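You operate a simulated robot arm through the tools that you are given. There is no shell and no other tool. Be economical: measure what you need, move in short steps, check, and stop when the job is done.

The job below is to be done with a simulated robot arm. You get a single attempt, and the scene is never put back.

## Task
Put the pink scent pot on the top of the folding table away on the shelf of the pine rack.

Only the result counts: the job must be done as asked and must still hold three seconds after the hand-in. Knocking over, shifting, dropping, spilling or breaking anything else fails it.

## Robot
A 6-joint arm with a two-finger parallel gripper, fixed in place. Base frame: the origin is at the foot of the arm, x ahead of it, y to its left, z up; the work surface is at about z = 0. Readings come in mm, rad, newtons and seconds.
With the tool pointing down near the work surface it reaches from about 140 to 580 mm from the base axis. Its first joint turns from -1.152 to 1.152 rad. Payload 2.1 kg.
Tool frame: the origin (TCP) lies between the finger pads and is the grasp point; the fingertips stand 30 mm ahead of it; z points along the fingers, y is the line along which they close. Largest opening 94 mm; finger width 28, thickness 10; the body of the gripper, 50 by 96 mm, starts 55 mm behind the TCP.
Orientation is told as [roll, pitch, yaw] about the base's x, y, z axes, in that order, counted from this pose: with the fingers straight down and closing along the base's y, the tool's x points along the base's -x, its y along +y and its z along -z.

## Interface
- The arm moves only by the tool nudge_tool. Its argument "plan" is a list of rows, each a list of 5 numbers: the finger opening in mm, from 0 to 94, then the shift along the base's x, y, z in mm, then the turn about the base's z in rad. In form: [[fingers, dx, dy, dz, spin], ...]. A call has 1 to 12 rows; each row shifts and turns the commanded pose from where the row before left it. Rows are played at 5 a second. More than 50 mm and 0.15 rad between two rows, or a gripper value outside its range, and nothing of the call is played. Where a pose cannot be reached the arm comes as near as it can. A force on the tool above 40 N (or 10 N above the force at the start of the call, whichever is more), or a blocked arm, ends the call early, and 0.2 s more pass. The fingers move at their own pace (about 72 mm/s each) and stop on an object; they squeeze with about 24 N. The grip force told is the motor's: it shows also when the fingers shut on nothing. Time passes only in rows, and 0.2 s behind the last, so rows that do not move let the fingers close. The reply holds the time, the measured pose of the TCP, the force on the tool along the base axes, the opening and the grip force, in the units named above and with some noise, and new pictures: "pictures" is both (left out), scene, wrist or none.
- Cameras (640 x 400 px; columns grow to the right, rows downward): "scene" is fixed at [28.4, -356.7, 482.3]; the picture's right is [0.95, -0.31, 0.00], its down [-0.18, -0.54, -0.82] and it looks along [0.26, 0.78, -0.57] (base axes); focal length 214 px, centre (320, 200). "wrist" rides on the gripper at [-37, 0, -58] in the tool frame; the picture's right is [0.00, -1.00, 0.00], its down [0.97, 0.00, -0.24] and it looks along [0.24, 0.00, 0.97] (tool axes); focal length 218 px, centre (320, 200).
- pixel_to_xyz(camera, pixels): for up to 12 pixels [column, row] of the newest picture of that camera ("zoom" is the newest enlarged one), the place [x, y, z] in the base frame of the surface seen there, good to about 2 mm. No time passes.
- enlarge(camera, box): a new picture of the part [left, top, right, bottom] of that camera's present view, enlarged. No time passes.
- sign_off(): hands the job in; it is judged then, once.

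Go step by step. Measure first, check grasps and placings, and put right what went wrong. The budget is 60 turns and 120 pictures, counting those below and the enlarged ones. Unless the task says otherwise, let go and move clear before handing in, and close with one line.

The tools are called after "Request:" by a JSON object that holds its "name" and its "arguments". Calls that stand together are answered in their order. nudge_tool: Moves the arm, as the interface text tells. Its arguments: {"type":"object","properties":{"plan":{"type":"array"},"pictures":{"type":"string","enum":["both","scene","wrist","none"]}},"required":["plan"]} The other tools are called the same way: pixel_to_xyz (camera, pixels) gives the place of the surface under pixels of a picture; enlarge (camera, box) takes an enlarged picture of a part of a camera's view; sign_off () hands the job in.

At the start:

```text
t: 0.0
position: [299.7, 41.1, 428.4]
ee_rot: [-0.001, -0.003, 0.0]
ft_force: [0.6, 0.3, 0.0]
grip_width: 94.0
grip_force: 0.1
```

scene: 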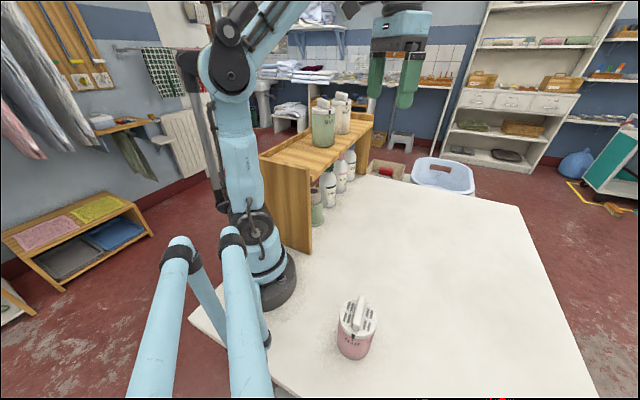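
wrist: 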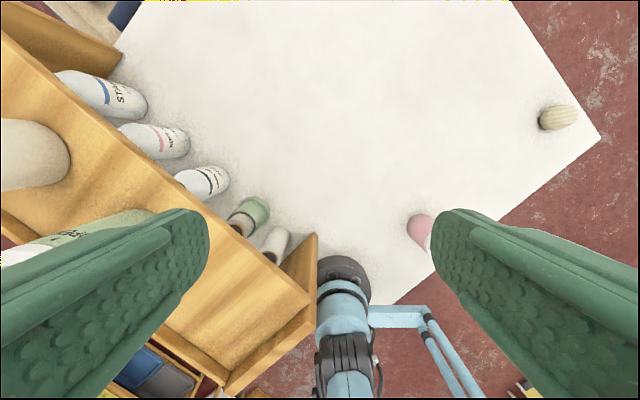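

The pink pot stands at scene pixel (355,330), and the pine rack at (315,160) has items on top and below. I'll look at both more closely.

Request:
{"name": "enlarge", "arguments": {"camera": "scene", "box": [250, 80, 410, 260]}}

Request:
{"name": "enlarge", "arguments": {"camera": "scene", "box": [300, 270, 420, 370]}}

Request:
{"name": "pixel_to_xyz", "arguments": {"camera": "scene", "pixels": [[268, 165], [305, 172], [312, 250], [340, 115], [370, 120], [323, 115], [356, 300], [355, 345], [330, 190], [341, 175], [350, 165], [316, 205]]}}

Request:
{"name": "pixel_to_xyz", "arguments": {"camera": "wrist", "pixels": [[150, 165], [250, 265], [300, 300], [310, 250], [120, 65], [90, 95], [160, 140], [205, 180], [250, 210], [275, 240], [418, 230], [230, 370]]}}

```text
2.22 times, centred on (330, 170) of scene
```

zoom: 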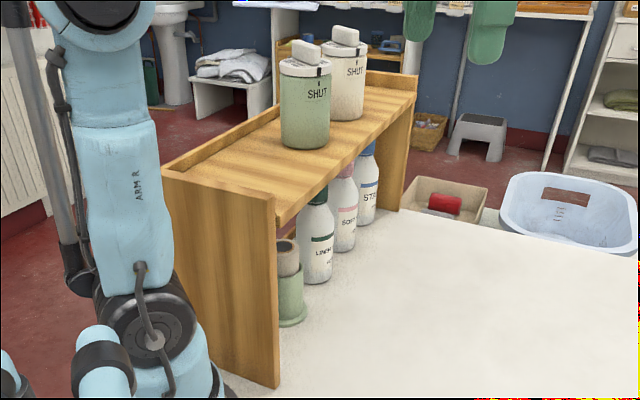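

```text
4.00 times, centred on (360, 320) of scene
```

zoom: 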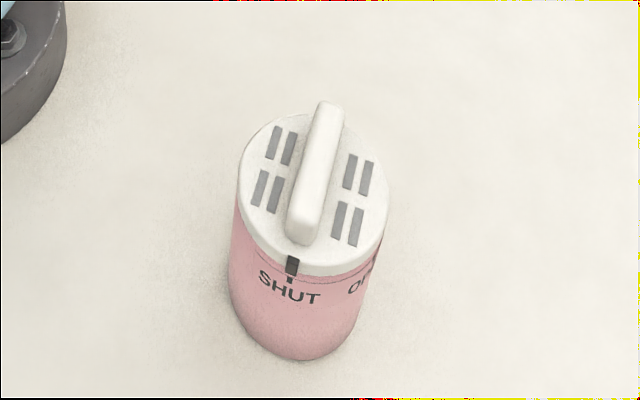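

```text
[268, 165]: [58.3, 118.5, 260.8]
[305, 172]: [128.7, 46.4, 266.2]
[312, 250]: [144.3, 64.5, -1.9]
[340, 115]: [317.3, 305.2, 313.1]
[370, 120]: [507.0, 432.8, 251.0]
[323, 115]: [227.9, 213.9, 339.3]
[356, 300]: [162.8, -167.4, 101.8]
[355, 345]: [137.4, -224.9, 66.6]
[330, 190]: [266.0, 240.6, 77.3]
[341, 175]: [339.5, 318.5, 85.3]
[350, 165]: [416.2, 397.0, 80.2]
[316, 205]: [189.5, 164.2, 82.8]
```

```text
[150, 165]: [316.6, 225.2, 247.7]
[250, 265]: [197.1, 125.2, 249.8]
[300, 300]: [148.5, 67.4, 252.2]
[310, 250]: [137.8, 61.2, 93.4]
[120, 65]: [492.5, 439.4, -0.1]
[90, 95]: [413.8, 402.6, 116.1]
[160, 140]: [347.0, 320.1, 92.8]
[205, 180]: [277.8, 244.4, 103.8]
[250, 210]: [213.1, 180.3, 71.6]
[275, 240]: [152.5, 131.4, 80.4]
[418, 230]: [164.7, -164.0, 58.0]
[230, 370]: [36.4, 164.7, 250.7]
```

The pink pot points to SHUT, so I should grip the body without twisting the lid. The shelf is the rack's board at z≈250. Next I'll measure the pot's profile and the board's free spots.

Request:
{"name": "pixel_to_xyz", "arguments": {"camera": "zoom", "pixels": [[326, 108], [300, 235], [245, 170], [384, 190], [310, 265], [275, 130], [365, 255], [240, 250], [362, 300], [300, 350], [300, 380], [318, 170]]}}

Request:
{"name": "enlarge", "arguments": {"camera": "scene", "box": [255, 85, 385, 190]}}

Request:
{"name": "enlarge", "arguments": {"camera": "wrist", "box": [0, 20, 340, 400]}}

```text
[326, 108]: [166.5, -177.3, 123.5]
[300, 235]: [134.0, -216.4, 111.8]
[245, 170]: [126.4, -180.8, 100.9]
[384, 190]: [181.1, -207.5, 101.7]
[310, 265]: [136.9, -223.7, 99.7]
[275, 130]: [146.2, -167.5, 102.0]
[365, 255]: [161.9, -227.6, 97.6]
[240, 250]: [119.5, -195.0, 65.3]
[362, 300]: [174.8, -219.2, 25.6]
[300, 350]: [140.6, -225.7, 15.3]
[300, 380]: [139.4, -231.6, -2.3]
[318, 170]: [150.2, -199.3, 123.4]
```

```text
3.81 times, centred on (320, 138) of scene
```

zoom: 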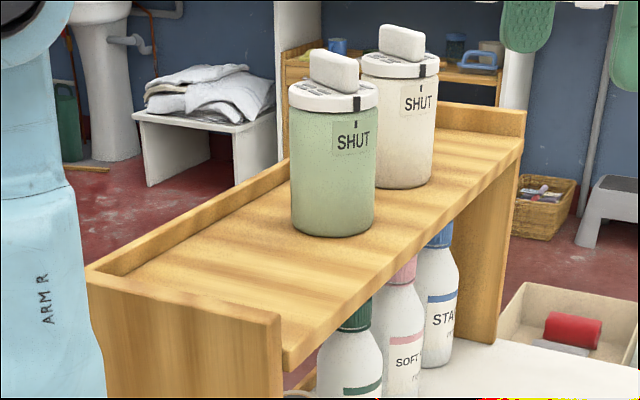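

```text
1.05 times, centred on (170, 210) of wrist
```

zoom: 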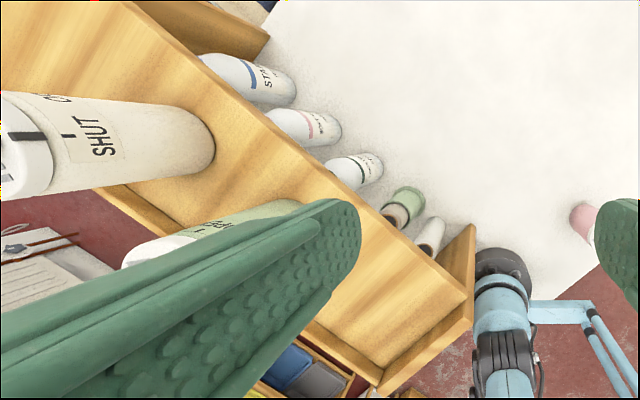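

The pink pot's axis is near (152,-198), its radius is about 31, its lid top is at 101 and its handle top at 123. Next I'll measure the rack board and its fences, the standing pots, and the blue tubes at scene (175,260).

Request:
{"name": "pixel_to_xyz", "arguments": {"camera": "scene", "pixels": [[178, 245], [232, 242], [200, 330], [245, 330], [262, 300], [335, 107], [345, 98], [324, 99], [320, 104], [324, 145]]}}

Request:
{"name": "pixel_to_xyz", "arguments": {"camera": "zoom", "pixels": [[415, 230], [470, 285], [385, 360], [380, 385], [450, 320], [350, 290], [310, 320], [300, 320], [215, 160], [330, 290], [275, 208], [360, 250]]}}

Request:
{"name": "enlarge", "arguments": {"camera": "scene", "box": [255, 85, 385, 190]}}

```text
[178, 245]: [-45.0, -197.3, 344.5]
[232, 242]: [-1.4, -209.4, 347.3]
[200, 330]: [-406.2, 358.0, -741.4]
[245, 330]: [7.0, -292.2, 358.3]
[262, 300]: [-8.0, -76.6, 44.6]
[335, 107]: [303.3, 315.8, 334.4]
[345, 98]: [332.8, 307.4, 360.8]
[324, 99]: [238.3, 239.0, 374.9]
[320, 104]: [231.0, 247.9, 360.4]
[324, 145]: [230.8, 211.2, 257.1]
```

```text
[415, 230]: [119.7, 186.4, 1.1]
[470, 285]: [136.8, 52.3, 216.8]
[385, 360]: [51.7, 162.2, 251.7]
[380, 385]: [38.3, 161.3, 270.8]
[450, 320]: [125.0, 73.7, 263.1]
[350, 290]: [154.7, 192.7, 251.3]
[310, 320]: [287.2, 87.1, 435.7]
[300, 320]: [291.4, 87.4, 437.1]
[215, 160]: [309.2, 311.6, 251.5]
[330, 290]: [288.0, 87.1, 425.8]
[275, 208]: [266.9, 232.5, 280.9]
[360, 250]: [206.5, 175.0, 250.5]
```

```text
3.81 times, centred on (320, 138) of scene
```

zoom: 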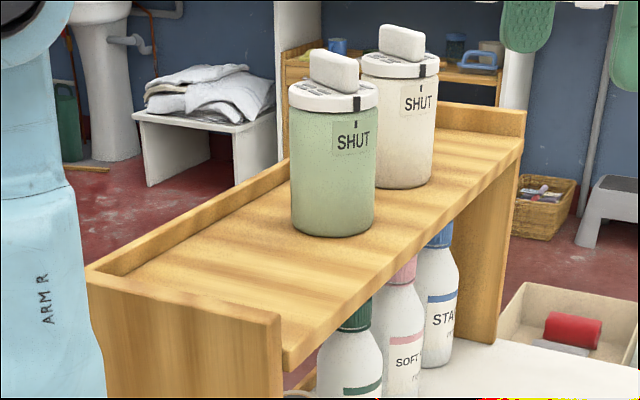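

The shelf board is at z≈251, the green pot's axis is near (238,239), and the space at the near end is free. The blue tubes lie at x≤15, y≈-200 to -290, z≈350, close to the pick side, so I'll take a closer look at them.

Request:
{"name": "enlarge", "arguments": {"camera": "scene", "box": [100, 200, 420, 400]}}

Request:
{"name": "enlarge", "arguments": {"camera": "wrist", "box": [280, 240, 540, 400]}}

Request:
{"name": "pixel_to_xyz", "arguments": {"camera": "wrist", "pixels": [[380, 315], [425, 318], [432, 340], [455, 370], [475, 395], [440, 385]]}}

Request:
{"name": "pixel_to_xyz", "arguments": {"camera": "scene", "pixels": [[160, 350], [165, 390], [250, 380], [205, 290], [262, 330], [182, 265]]}}

```text
2.00 times, centred on (260, 300) of scene
```

zoom: 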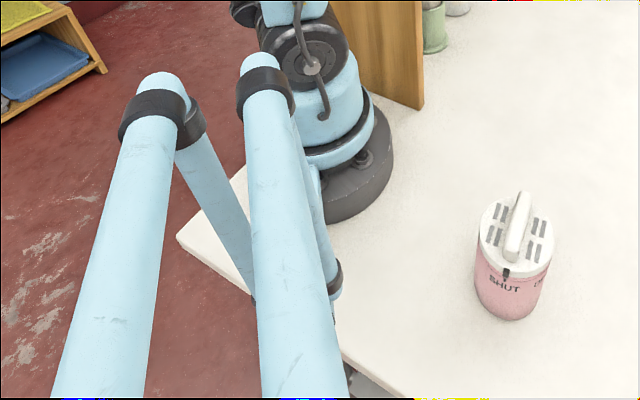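

```text
2.46 times, centred on (410, 320) of wrist
```

zoom: 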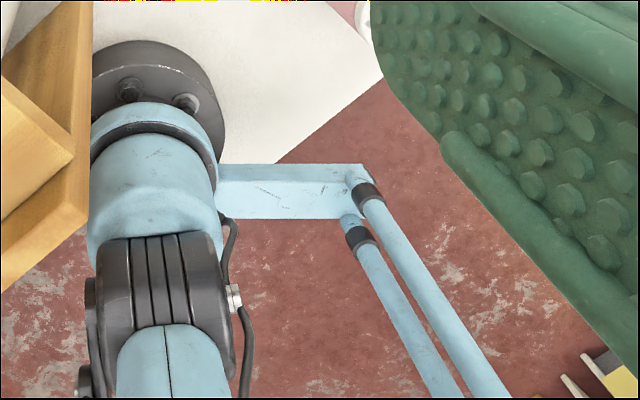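

```text
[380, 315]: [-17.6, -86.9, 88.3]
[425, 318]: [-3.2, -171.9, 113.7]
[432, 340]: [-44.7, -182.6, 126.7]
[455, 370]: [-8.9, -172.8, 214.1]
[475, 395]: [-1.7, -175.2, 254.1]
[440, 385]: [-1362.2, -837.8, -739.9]
```

```text
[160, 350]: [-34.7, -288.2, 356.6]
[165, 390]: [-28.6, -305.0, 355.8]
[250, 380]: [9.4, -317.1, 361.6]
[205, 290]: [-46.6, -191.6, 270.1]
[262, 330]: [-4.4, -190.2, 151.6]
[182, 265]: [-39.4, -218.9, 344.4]
```

The tubes are the fixed camera boom, with posts at x≤0, y≈-190, so they're clear of the pick pose at (152.5,-197.5). I'll move above the pot.

Request:
{"name": "nudge_tool", "arguments": {"plan": [[94, -18.4, -29.8, -12, 0], [94, -18.4, -29.8, -12, 0], [94, -18.4, -29.8, -12, 0], [94, -18.4, -29.8, -12, 0], [94, -18.4, -29.8, -12, 0], [94, -18.4, -29.8, -12, 0], [94, -18.4, -29.8, -12, 0], [94, -18.4, -29.8, -12, 0], [94, 0, 0, -40, 0], [94, 0, 0, -40, 0], [94, 0, 0, 0, 0]]}}

```text
t: 2.4
position: [153.9, -198.8, 251.3]
ee_rot: [-0.001, -0.001, 0.0]
ft_force: [0.1, -0.5, -0.4]
grip_width: 94.0
grip_force: 0.0
```

scene: 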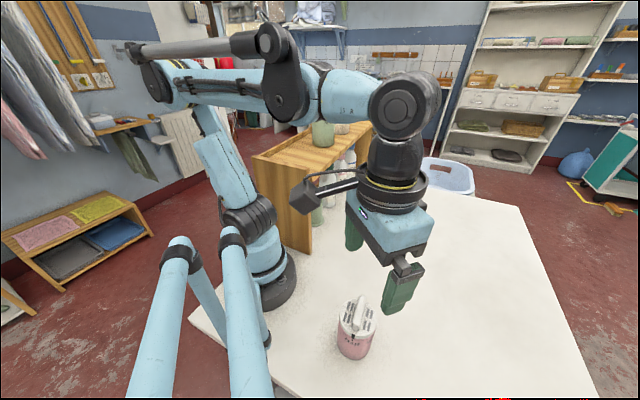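
wrist: 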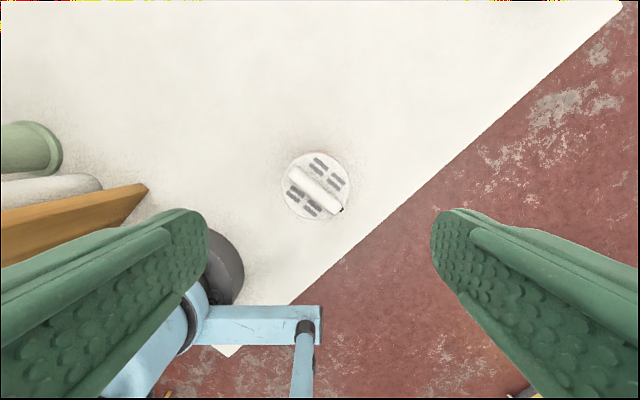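

The lid is centred near wrist pixel (317,185). I'll measure its edges to fix the centre.

Request:
{"name": "pixel_to_xyz", "arguments": {"camera": "wrist", "pixels": [[317, 154], [285, 185], [349, 185], [305, 215], [293, 165], [340, 163], [317, 190]]}}

Request:
{"name": "enlarge", "arguments": {"camera": "wrist", "box": [260, 130, 380, 230]}}

```text
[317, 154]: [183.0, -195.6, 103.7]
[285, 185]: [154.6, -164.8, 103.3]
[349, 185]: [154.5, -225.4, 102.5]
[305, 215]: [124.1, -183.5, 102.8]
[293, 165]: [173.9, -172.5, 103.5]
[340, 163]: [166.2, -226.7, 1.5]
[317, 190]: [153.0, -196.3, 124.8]
```

```text
4.00 times, centred on (320, 180) of wrist
```

zoom: 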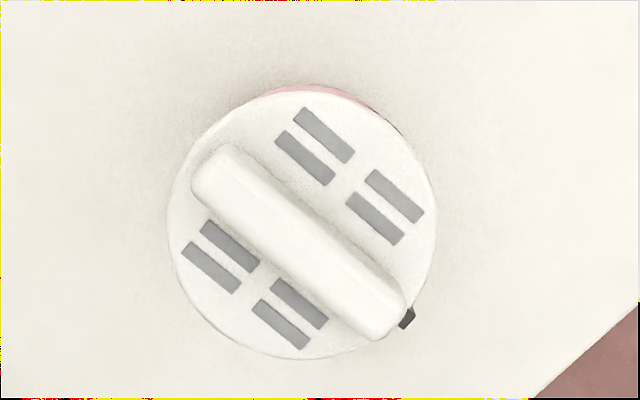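

The lid centre is (153,-195.5) and the handle top is at z≈125. I'll shift slightly and descend to z≈76, which keeps the gripper body above the handle.

Request:
{"name": "nudge_tool", "arguments": {"plan": [[94, -0.9, 3.2, -15, 0], [94, 0, 0, -35, 0], [94, 0, 0, -35, 0], [94, 0, 0, -35, 0], [94, 0, 0, -25, 0], [94, 0, 0, -15, 0], [94, 0, 0, -15, 0], [94, 0, 0, 0, 0]]}}

```text
t: 4.2
position: [151.6, -193.5, 75.9]
ee_rot: [0.0, -0.001, -0.001]
ft_force: [1.2, -0.1, 0.3]
grip_width: 93.8
grip_force: 0.1
```

scene: 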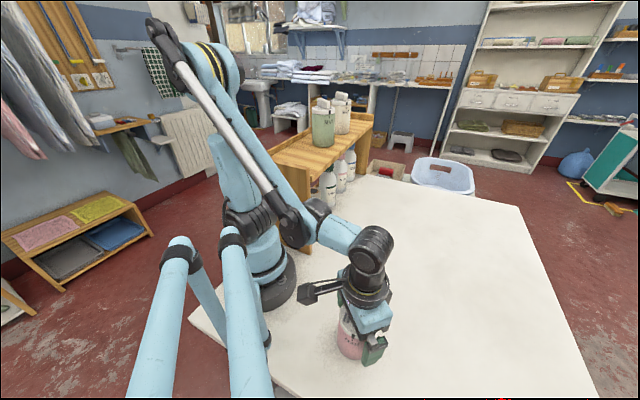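
wrist: 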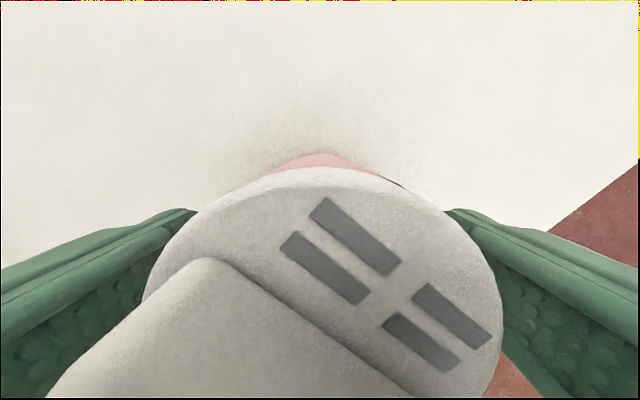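

The pot sits between the fingers, with the lid centred near column 322. I'll close on it.

Request:
{"name": "nudge_tool", "arguments": {"plan": [[70, 1, -1, 0, 0], [55, 0, 0, 0, 0], [40, 0, 0, 0, 0], [40, 0, 0, 0, 0], [40, 0, 0, 0, 0]]}}

```text
t: 5.4
position: [152.0, -194.8, 77.4]
ee_rot: [0.001, -0.003, 0.001]
ft_force: [0.8, -0.5, 0.9]
grip_width: 65.4
grip_force: 24.5
```

scene: 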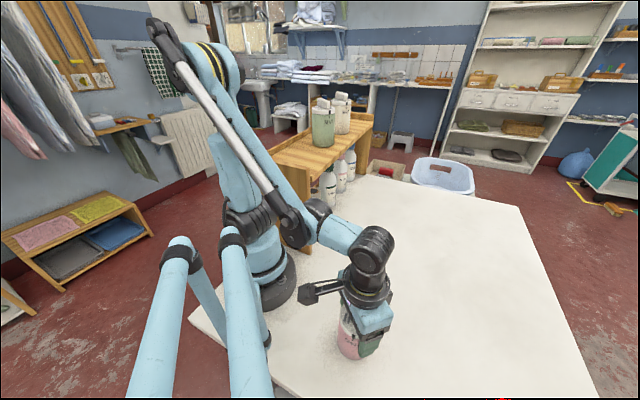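
wrist: 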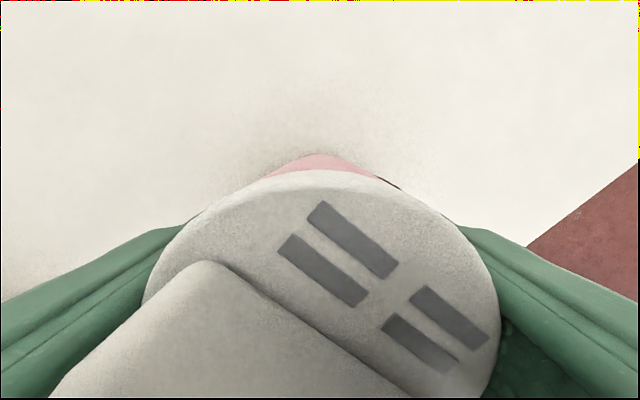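

The fingers are holding at 65.4 mm. I'll lift slowly and check that lid and body rise together.

Request:
{"name": "nudge_tool", "arguments": {"plan": [[40, 0, 0, 4, 0], [40, 0, 0, 6, 0], [40, 0, 0, 10, 0], [40, 0, 0, 10, 0], [40, 0, 0, 0, 0]]}}

Request:
{"name": "enlarge", "arguments": {"camera": "scene", "box": [280, 250, 440, 390]}}

```text
t: 6.6
position: [151.6, -194.0, 108.3]
ee_rot: [-0.001, -0.003, 0.0]
ft_force: [-0.2, 0.1, -1.9]
grip_width: 65.2
grip_force: 24.4
```

scene: 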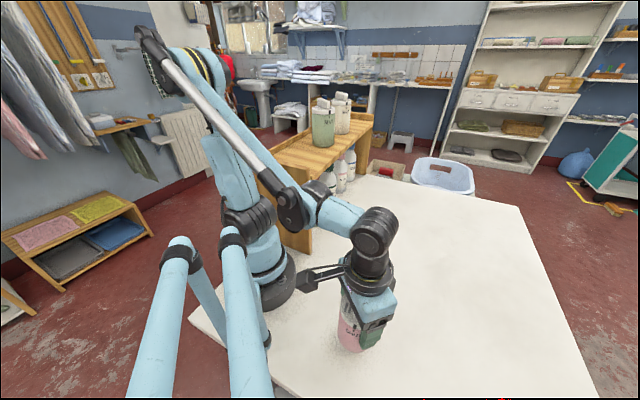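
wrist: 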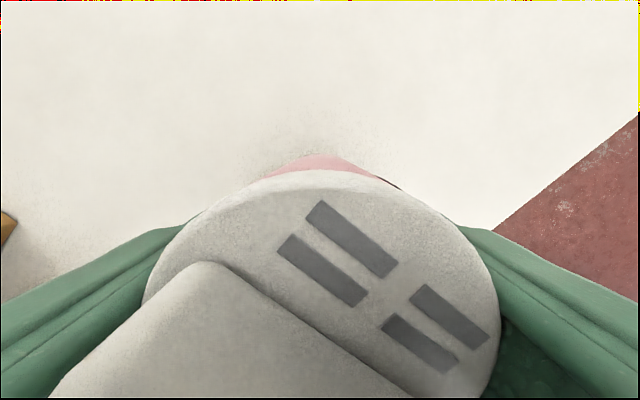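

```text
2.86 times, centred on (360, 320) of scene
```

zoom: 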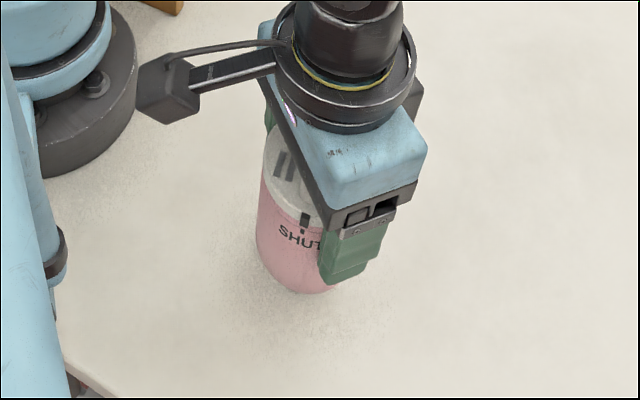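

The whole pot rose together, held at 65 mm. I'll move outward and up, away from the boom, to (250,0,390).

Request:
{"name": "nudge_tool", "arguments": {"plan": [[40, 17.6, 16.8, 26.4, 0], [40, 17.6, 16.8, 26.4, 0], [40, 17.6, 16.8, 26.4, 0], [40, 17.6, 16.8, 26.4, 0], [40, 17.6, 16.8, 26.4, 0], [40, 2, 22, 30, 0], [40, 2, 22, 30, 0], [40, 2, 22, 30, 0], [40, 2, 22, 30, 0], [40, 2, 22, 30, 0], [40, 0, 0, 0, 0]]}}

```text
t: 9.0
position: [250.4, -0.8, 388.6]
ee_rot: [0.0, -0.003, 0.0]
ft_force: [0.2, -0.6, -0.8]
grip_width: 65.3
grip_force: 24.4
```

scene: 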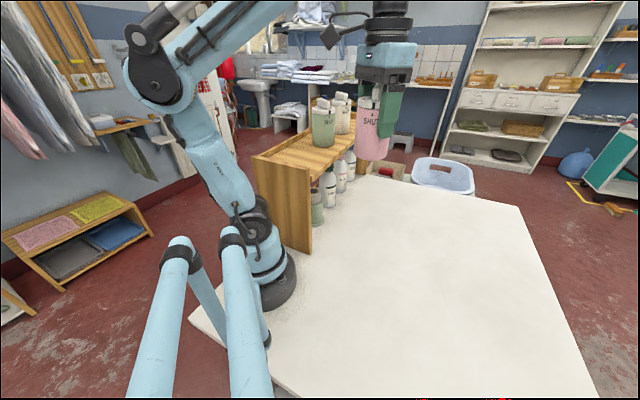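
wrist: 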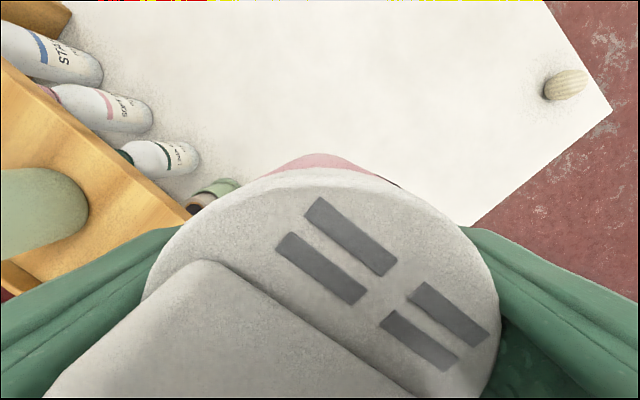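

The pot is held steady. I'll swing over the near end of the shelf, turning so the fingers close across the rack's depth.

Request:
{"name": "nudge_tool", "arguments": {"plan": [[40, -11.3, 21.3, 0, 0.1], [40, -11.3, 21.3, 0, 0.1], [40, -11.3, 21.3, 0, 0.1], [40, -11.3, 21.3, 0, 0.1], [40, -11.3, 21.3, 0, 0.1], [40, -11.3, 21.3, 0, 0.1], [40, -11.3, 21.3, 0, 0.1], [40, -11.3, 21.3, 0, 0.1], [40, 0, 0, 0, 0]]}}

Request:
{"name": "enlarge", "arguments": {"camera": "scene", "box": [240, 50, 400, 200]}}

```text
t: 11.0
position: [159.9, 168.6, 392.3]
ee_rot: [-0.002, -0.002, 0.802]
ft_force: [0.0, -0.8, -0.6]
grip_width: 65.3
grip_force: 24.6
```

scene: 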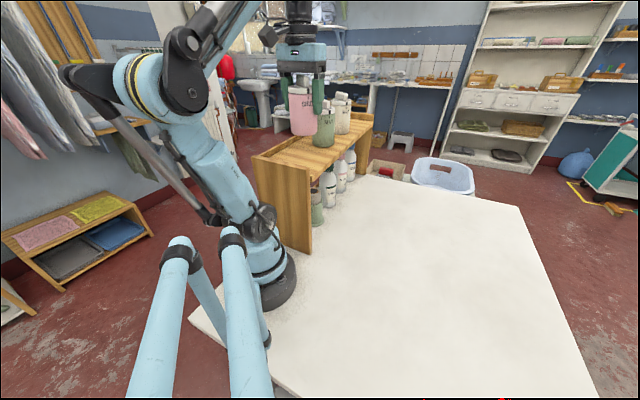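
wrist: 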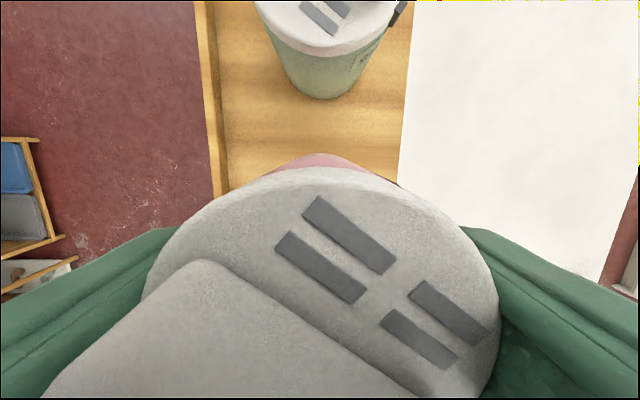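

```text
2.67 times, centred on (320, 125) of scene
```

zoom: 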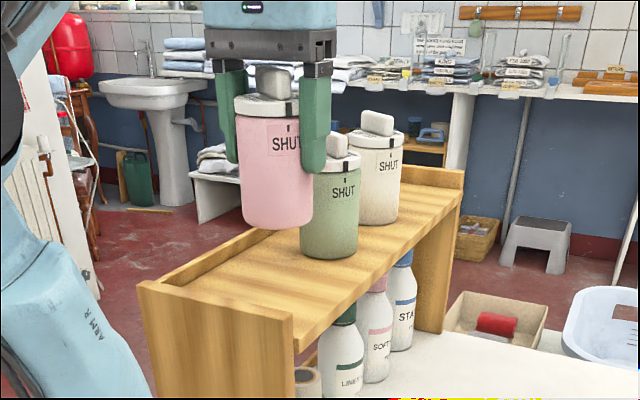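

The view agrees with the plan, with the green pot ahead and the fence on the left. I'll measure the gap to the green pot and the board edges.

Request:
{"name": "pixel_to_xyz", "arguments": {"camera": "wrist", "pixels": [[325, 102], [325, 90], [228, 150], [216, 150], [402, 150], [398, 175], [225, 185]]}}

Request:
{"name": "pixel_to_xyz", "arguments": {"camera": "zoom", "pixels": [[250, 230], [235, 290], [215, 310], [270, 320], [160, 282], [270, 225]]}}

```text
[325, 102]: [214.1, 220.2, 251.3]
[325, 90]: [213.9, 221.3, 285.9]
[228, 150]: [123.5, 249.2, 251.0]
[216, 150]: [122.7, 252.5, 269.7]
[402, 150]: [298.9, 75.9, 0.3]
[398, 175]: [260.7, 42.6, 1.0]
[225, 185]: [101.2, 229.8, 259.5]
```

```text
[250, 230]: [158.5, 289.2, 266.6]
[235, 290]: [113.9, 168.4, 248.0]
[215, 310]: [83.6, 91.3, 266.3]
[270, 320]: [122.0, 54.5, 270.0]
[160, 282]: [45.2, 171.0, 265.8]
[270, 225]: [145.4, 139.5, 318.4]
```

The gap to the green pot would be about 43 mm, and there's room behind, so I'll shift 12 mm toward the near end. Then I'll lower to just above the board (contact expected at TCP z≈327.5).

Request:
{"name": "nudge_tool", "arguments": {"plan": [[40, -8.4, -8.6, 0, 0], [40, 0, 0, -20, 0], [40, 0, 0, -20, 0], [40, 0, 0, -12, 0], [40, 0, 0, -6, 0], [40, 0, 0, -3, 0], [40, 0, 0, 0, 0]]}}

Request:
{"name": "enlarge", "arguments": {"camera": "scene", "box": [240, 50, 400, 200]}}

```text
t: 12.6
position: [150.0, 161.5, 327.8]
ee_rot: [0.0, -0.003, 0.8]
ft_force: [0.3, -0.3, -0.6]
grip_width: 65.2
grip_force: 24.4
```

scene: 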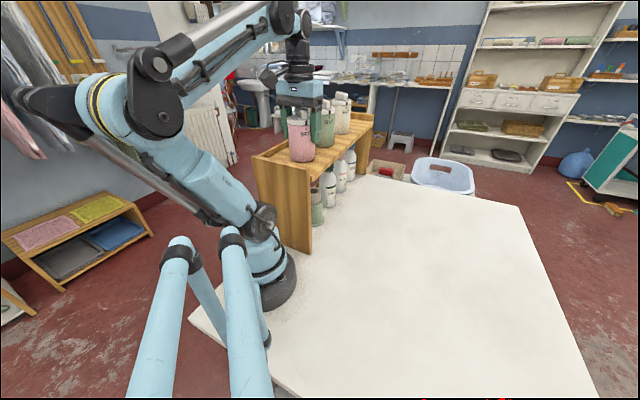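
wrist: 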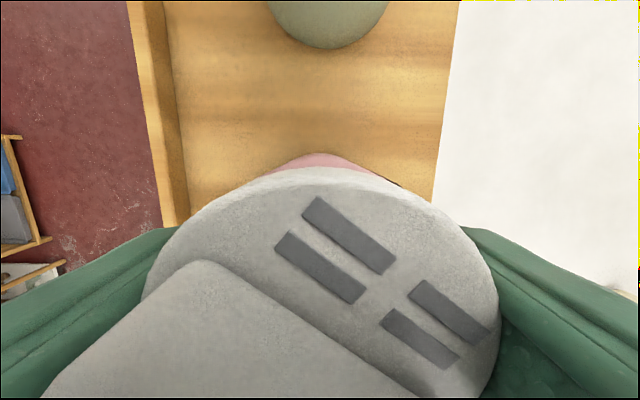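

```text
2.67 times, centred on (320, 125) of scene
```

zoom: 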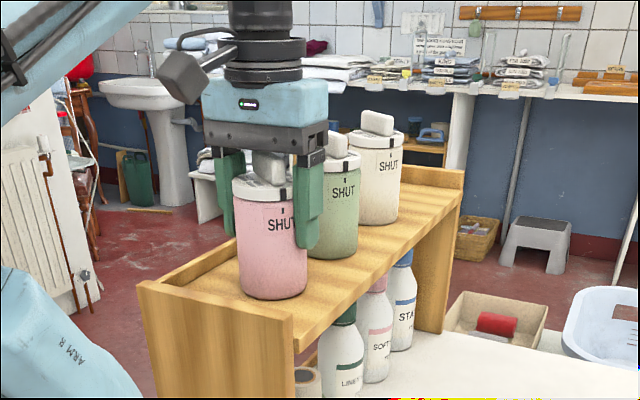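

The pot is at or just above the board, with no contact force yet. I'll lower in 1 mm steps and watch for contact.

Request:
{"name": "nudge_tool", "arguments": {"plan": [[40, 0, 0, -1, 0], [40, 0, 0, -1, 0], [40, 0, 0, 0, 0]], "pictures": "none"}}

```text
t: 13.4
position: [151.5, 161.2, 325.9]
ee_rot: [-0.002, -0.002, 0.799]
ft_force: [-0.3, -1.8, 16.8]
grip_width: 65.3
grip_force: 24.5
```

Contact shows as +16.8 N. I'll ease off slightly and open gently.

Request:
{"name": "nudge_tool", "arguments": {"plan": [[40, 0, 0, 0.8, 0], [64, 0, 0, 0, 0], [70, 0, 0, 0, 0], [80, 0, 0, 0, 0], [92, 0, 0, 0, 0], [92, 0, 0, 0, 0]]}}

Request:
{"name": "enlarge", "arguments": {"camera": "scene", "box": [240, 50, 400, 200]}}

```text
t: 14.8
position: [150.3, 162.3, 327.4]
ee_rot: [-0.001, -0.001, 0.799]
ft_force: [-1.1, 0.3, -0.3]
grip_width: 92.1
grip_force: 0.1
```

scene: 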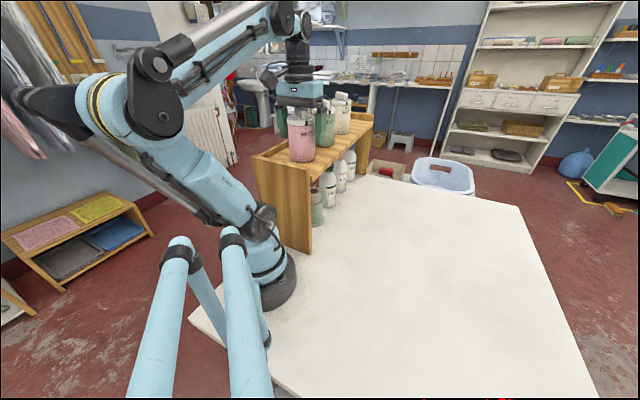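
wrist: 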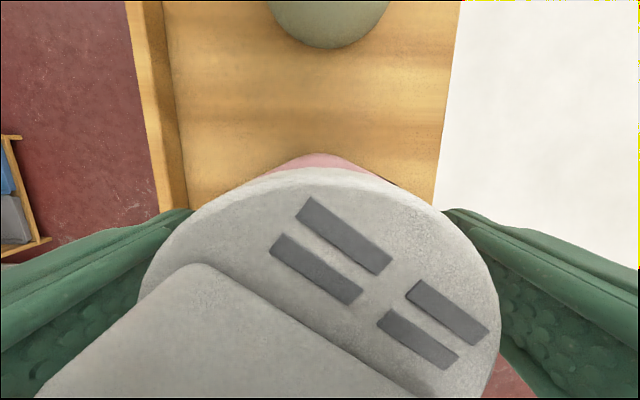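

```text
2.67 times, centred on (320, 125) of scene
```

zoom: 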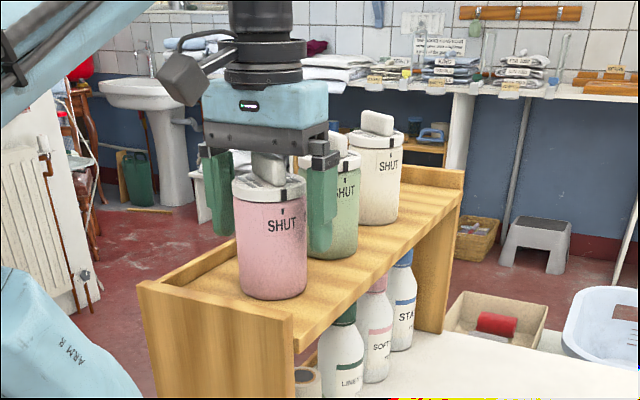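

The pot stands free and the fingers are clear on both sides. I'll retreat straight up.

Request:
{"name": "nudge_tool", "arguments": {"plan": [[92, 0, 0, 8, 0], [92, 0, 0, 20, 0], [92, 0, 0, 30, 0], [92, 0, 0, 30, 0], [92, 0, 0, 30, 0], [92, 0, 0, 20, 0], [92, 20, -25, 0, 0], [92, 20, -25, 0, 0], [92, 20, -25, 0, 0], [92, 0, 0, 0, 0]]}}

Request:
{"name": "enlarge", "arguments": {"camera": "scene", "box": [240, 50, 400, 250]}}

```text
t: 17.0
position: [213.4, 86.8, 465.4]
ee_rot: [-0.001, -0.001, 0.8]
ft_force: [0.6, 0.0, -0.5]
grip_width: 92.1
grip_force: 0.0
```

scene: 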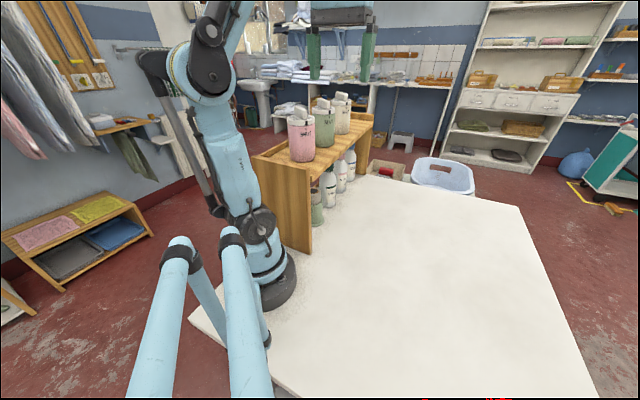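
wrist: 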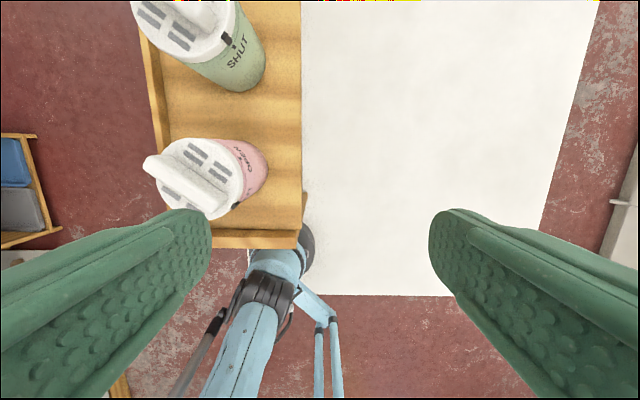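

```text
2.00 times, centred on (320, 150) of scene
```

zoom: 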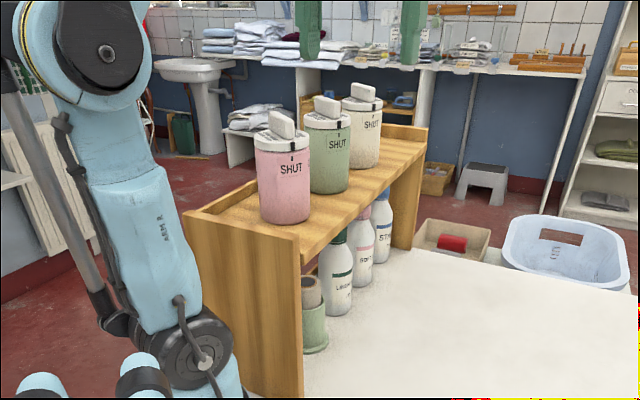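

The pink pot stands upright on the shelf with its pointer still at SHUT. The other pots and bottles haven't moved and the arm is clear, so I'm handing in.

Request:
{"name": "sign_off", "arguments": {}}

```text
The job is handed in.
```

The pink scent pot is on the shelf of the pine rack, upright and still shut, and nothing else was disturbed.
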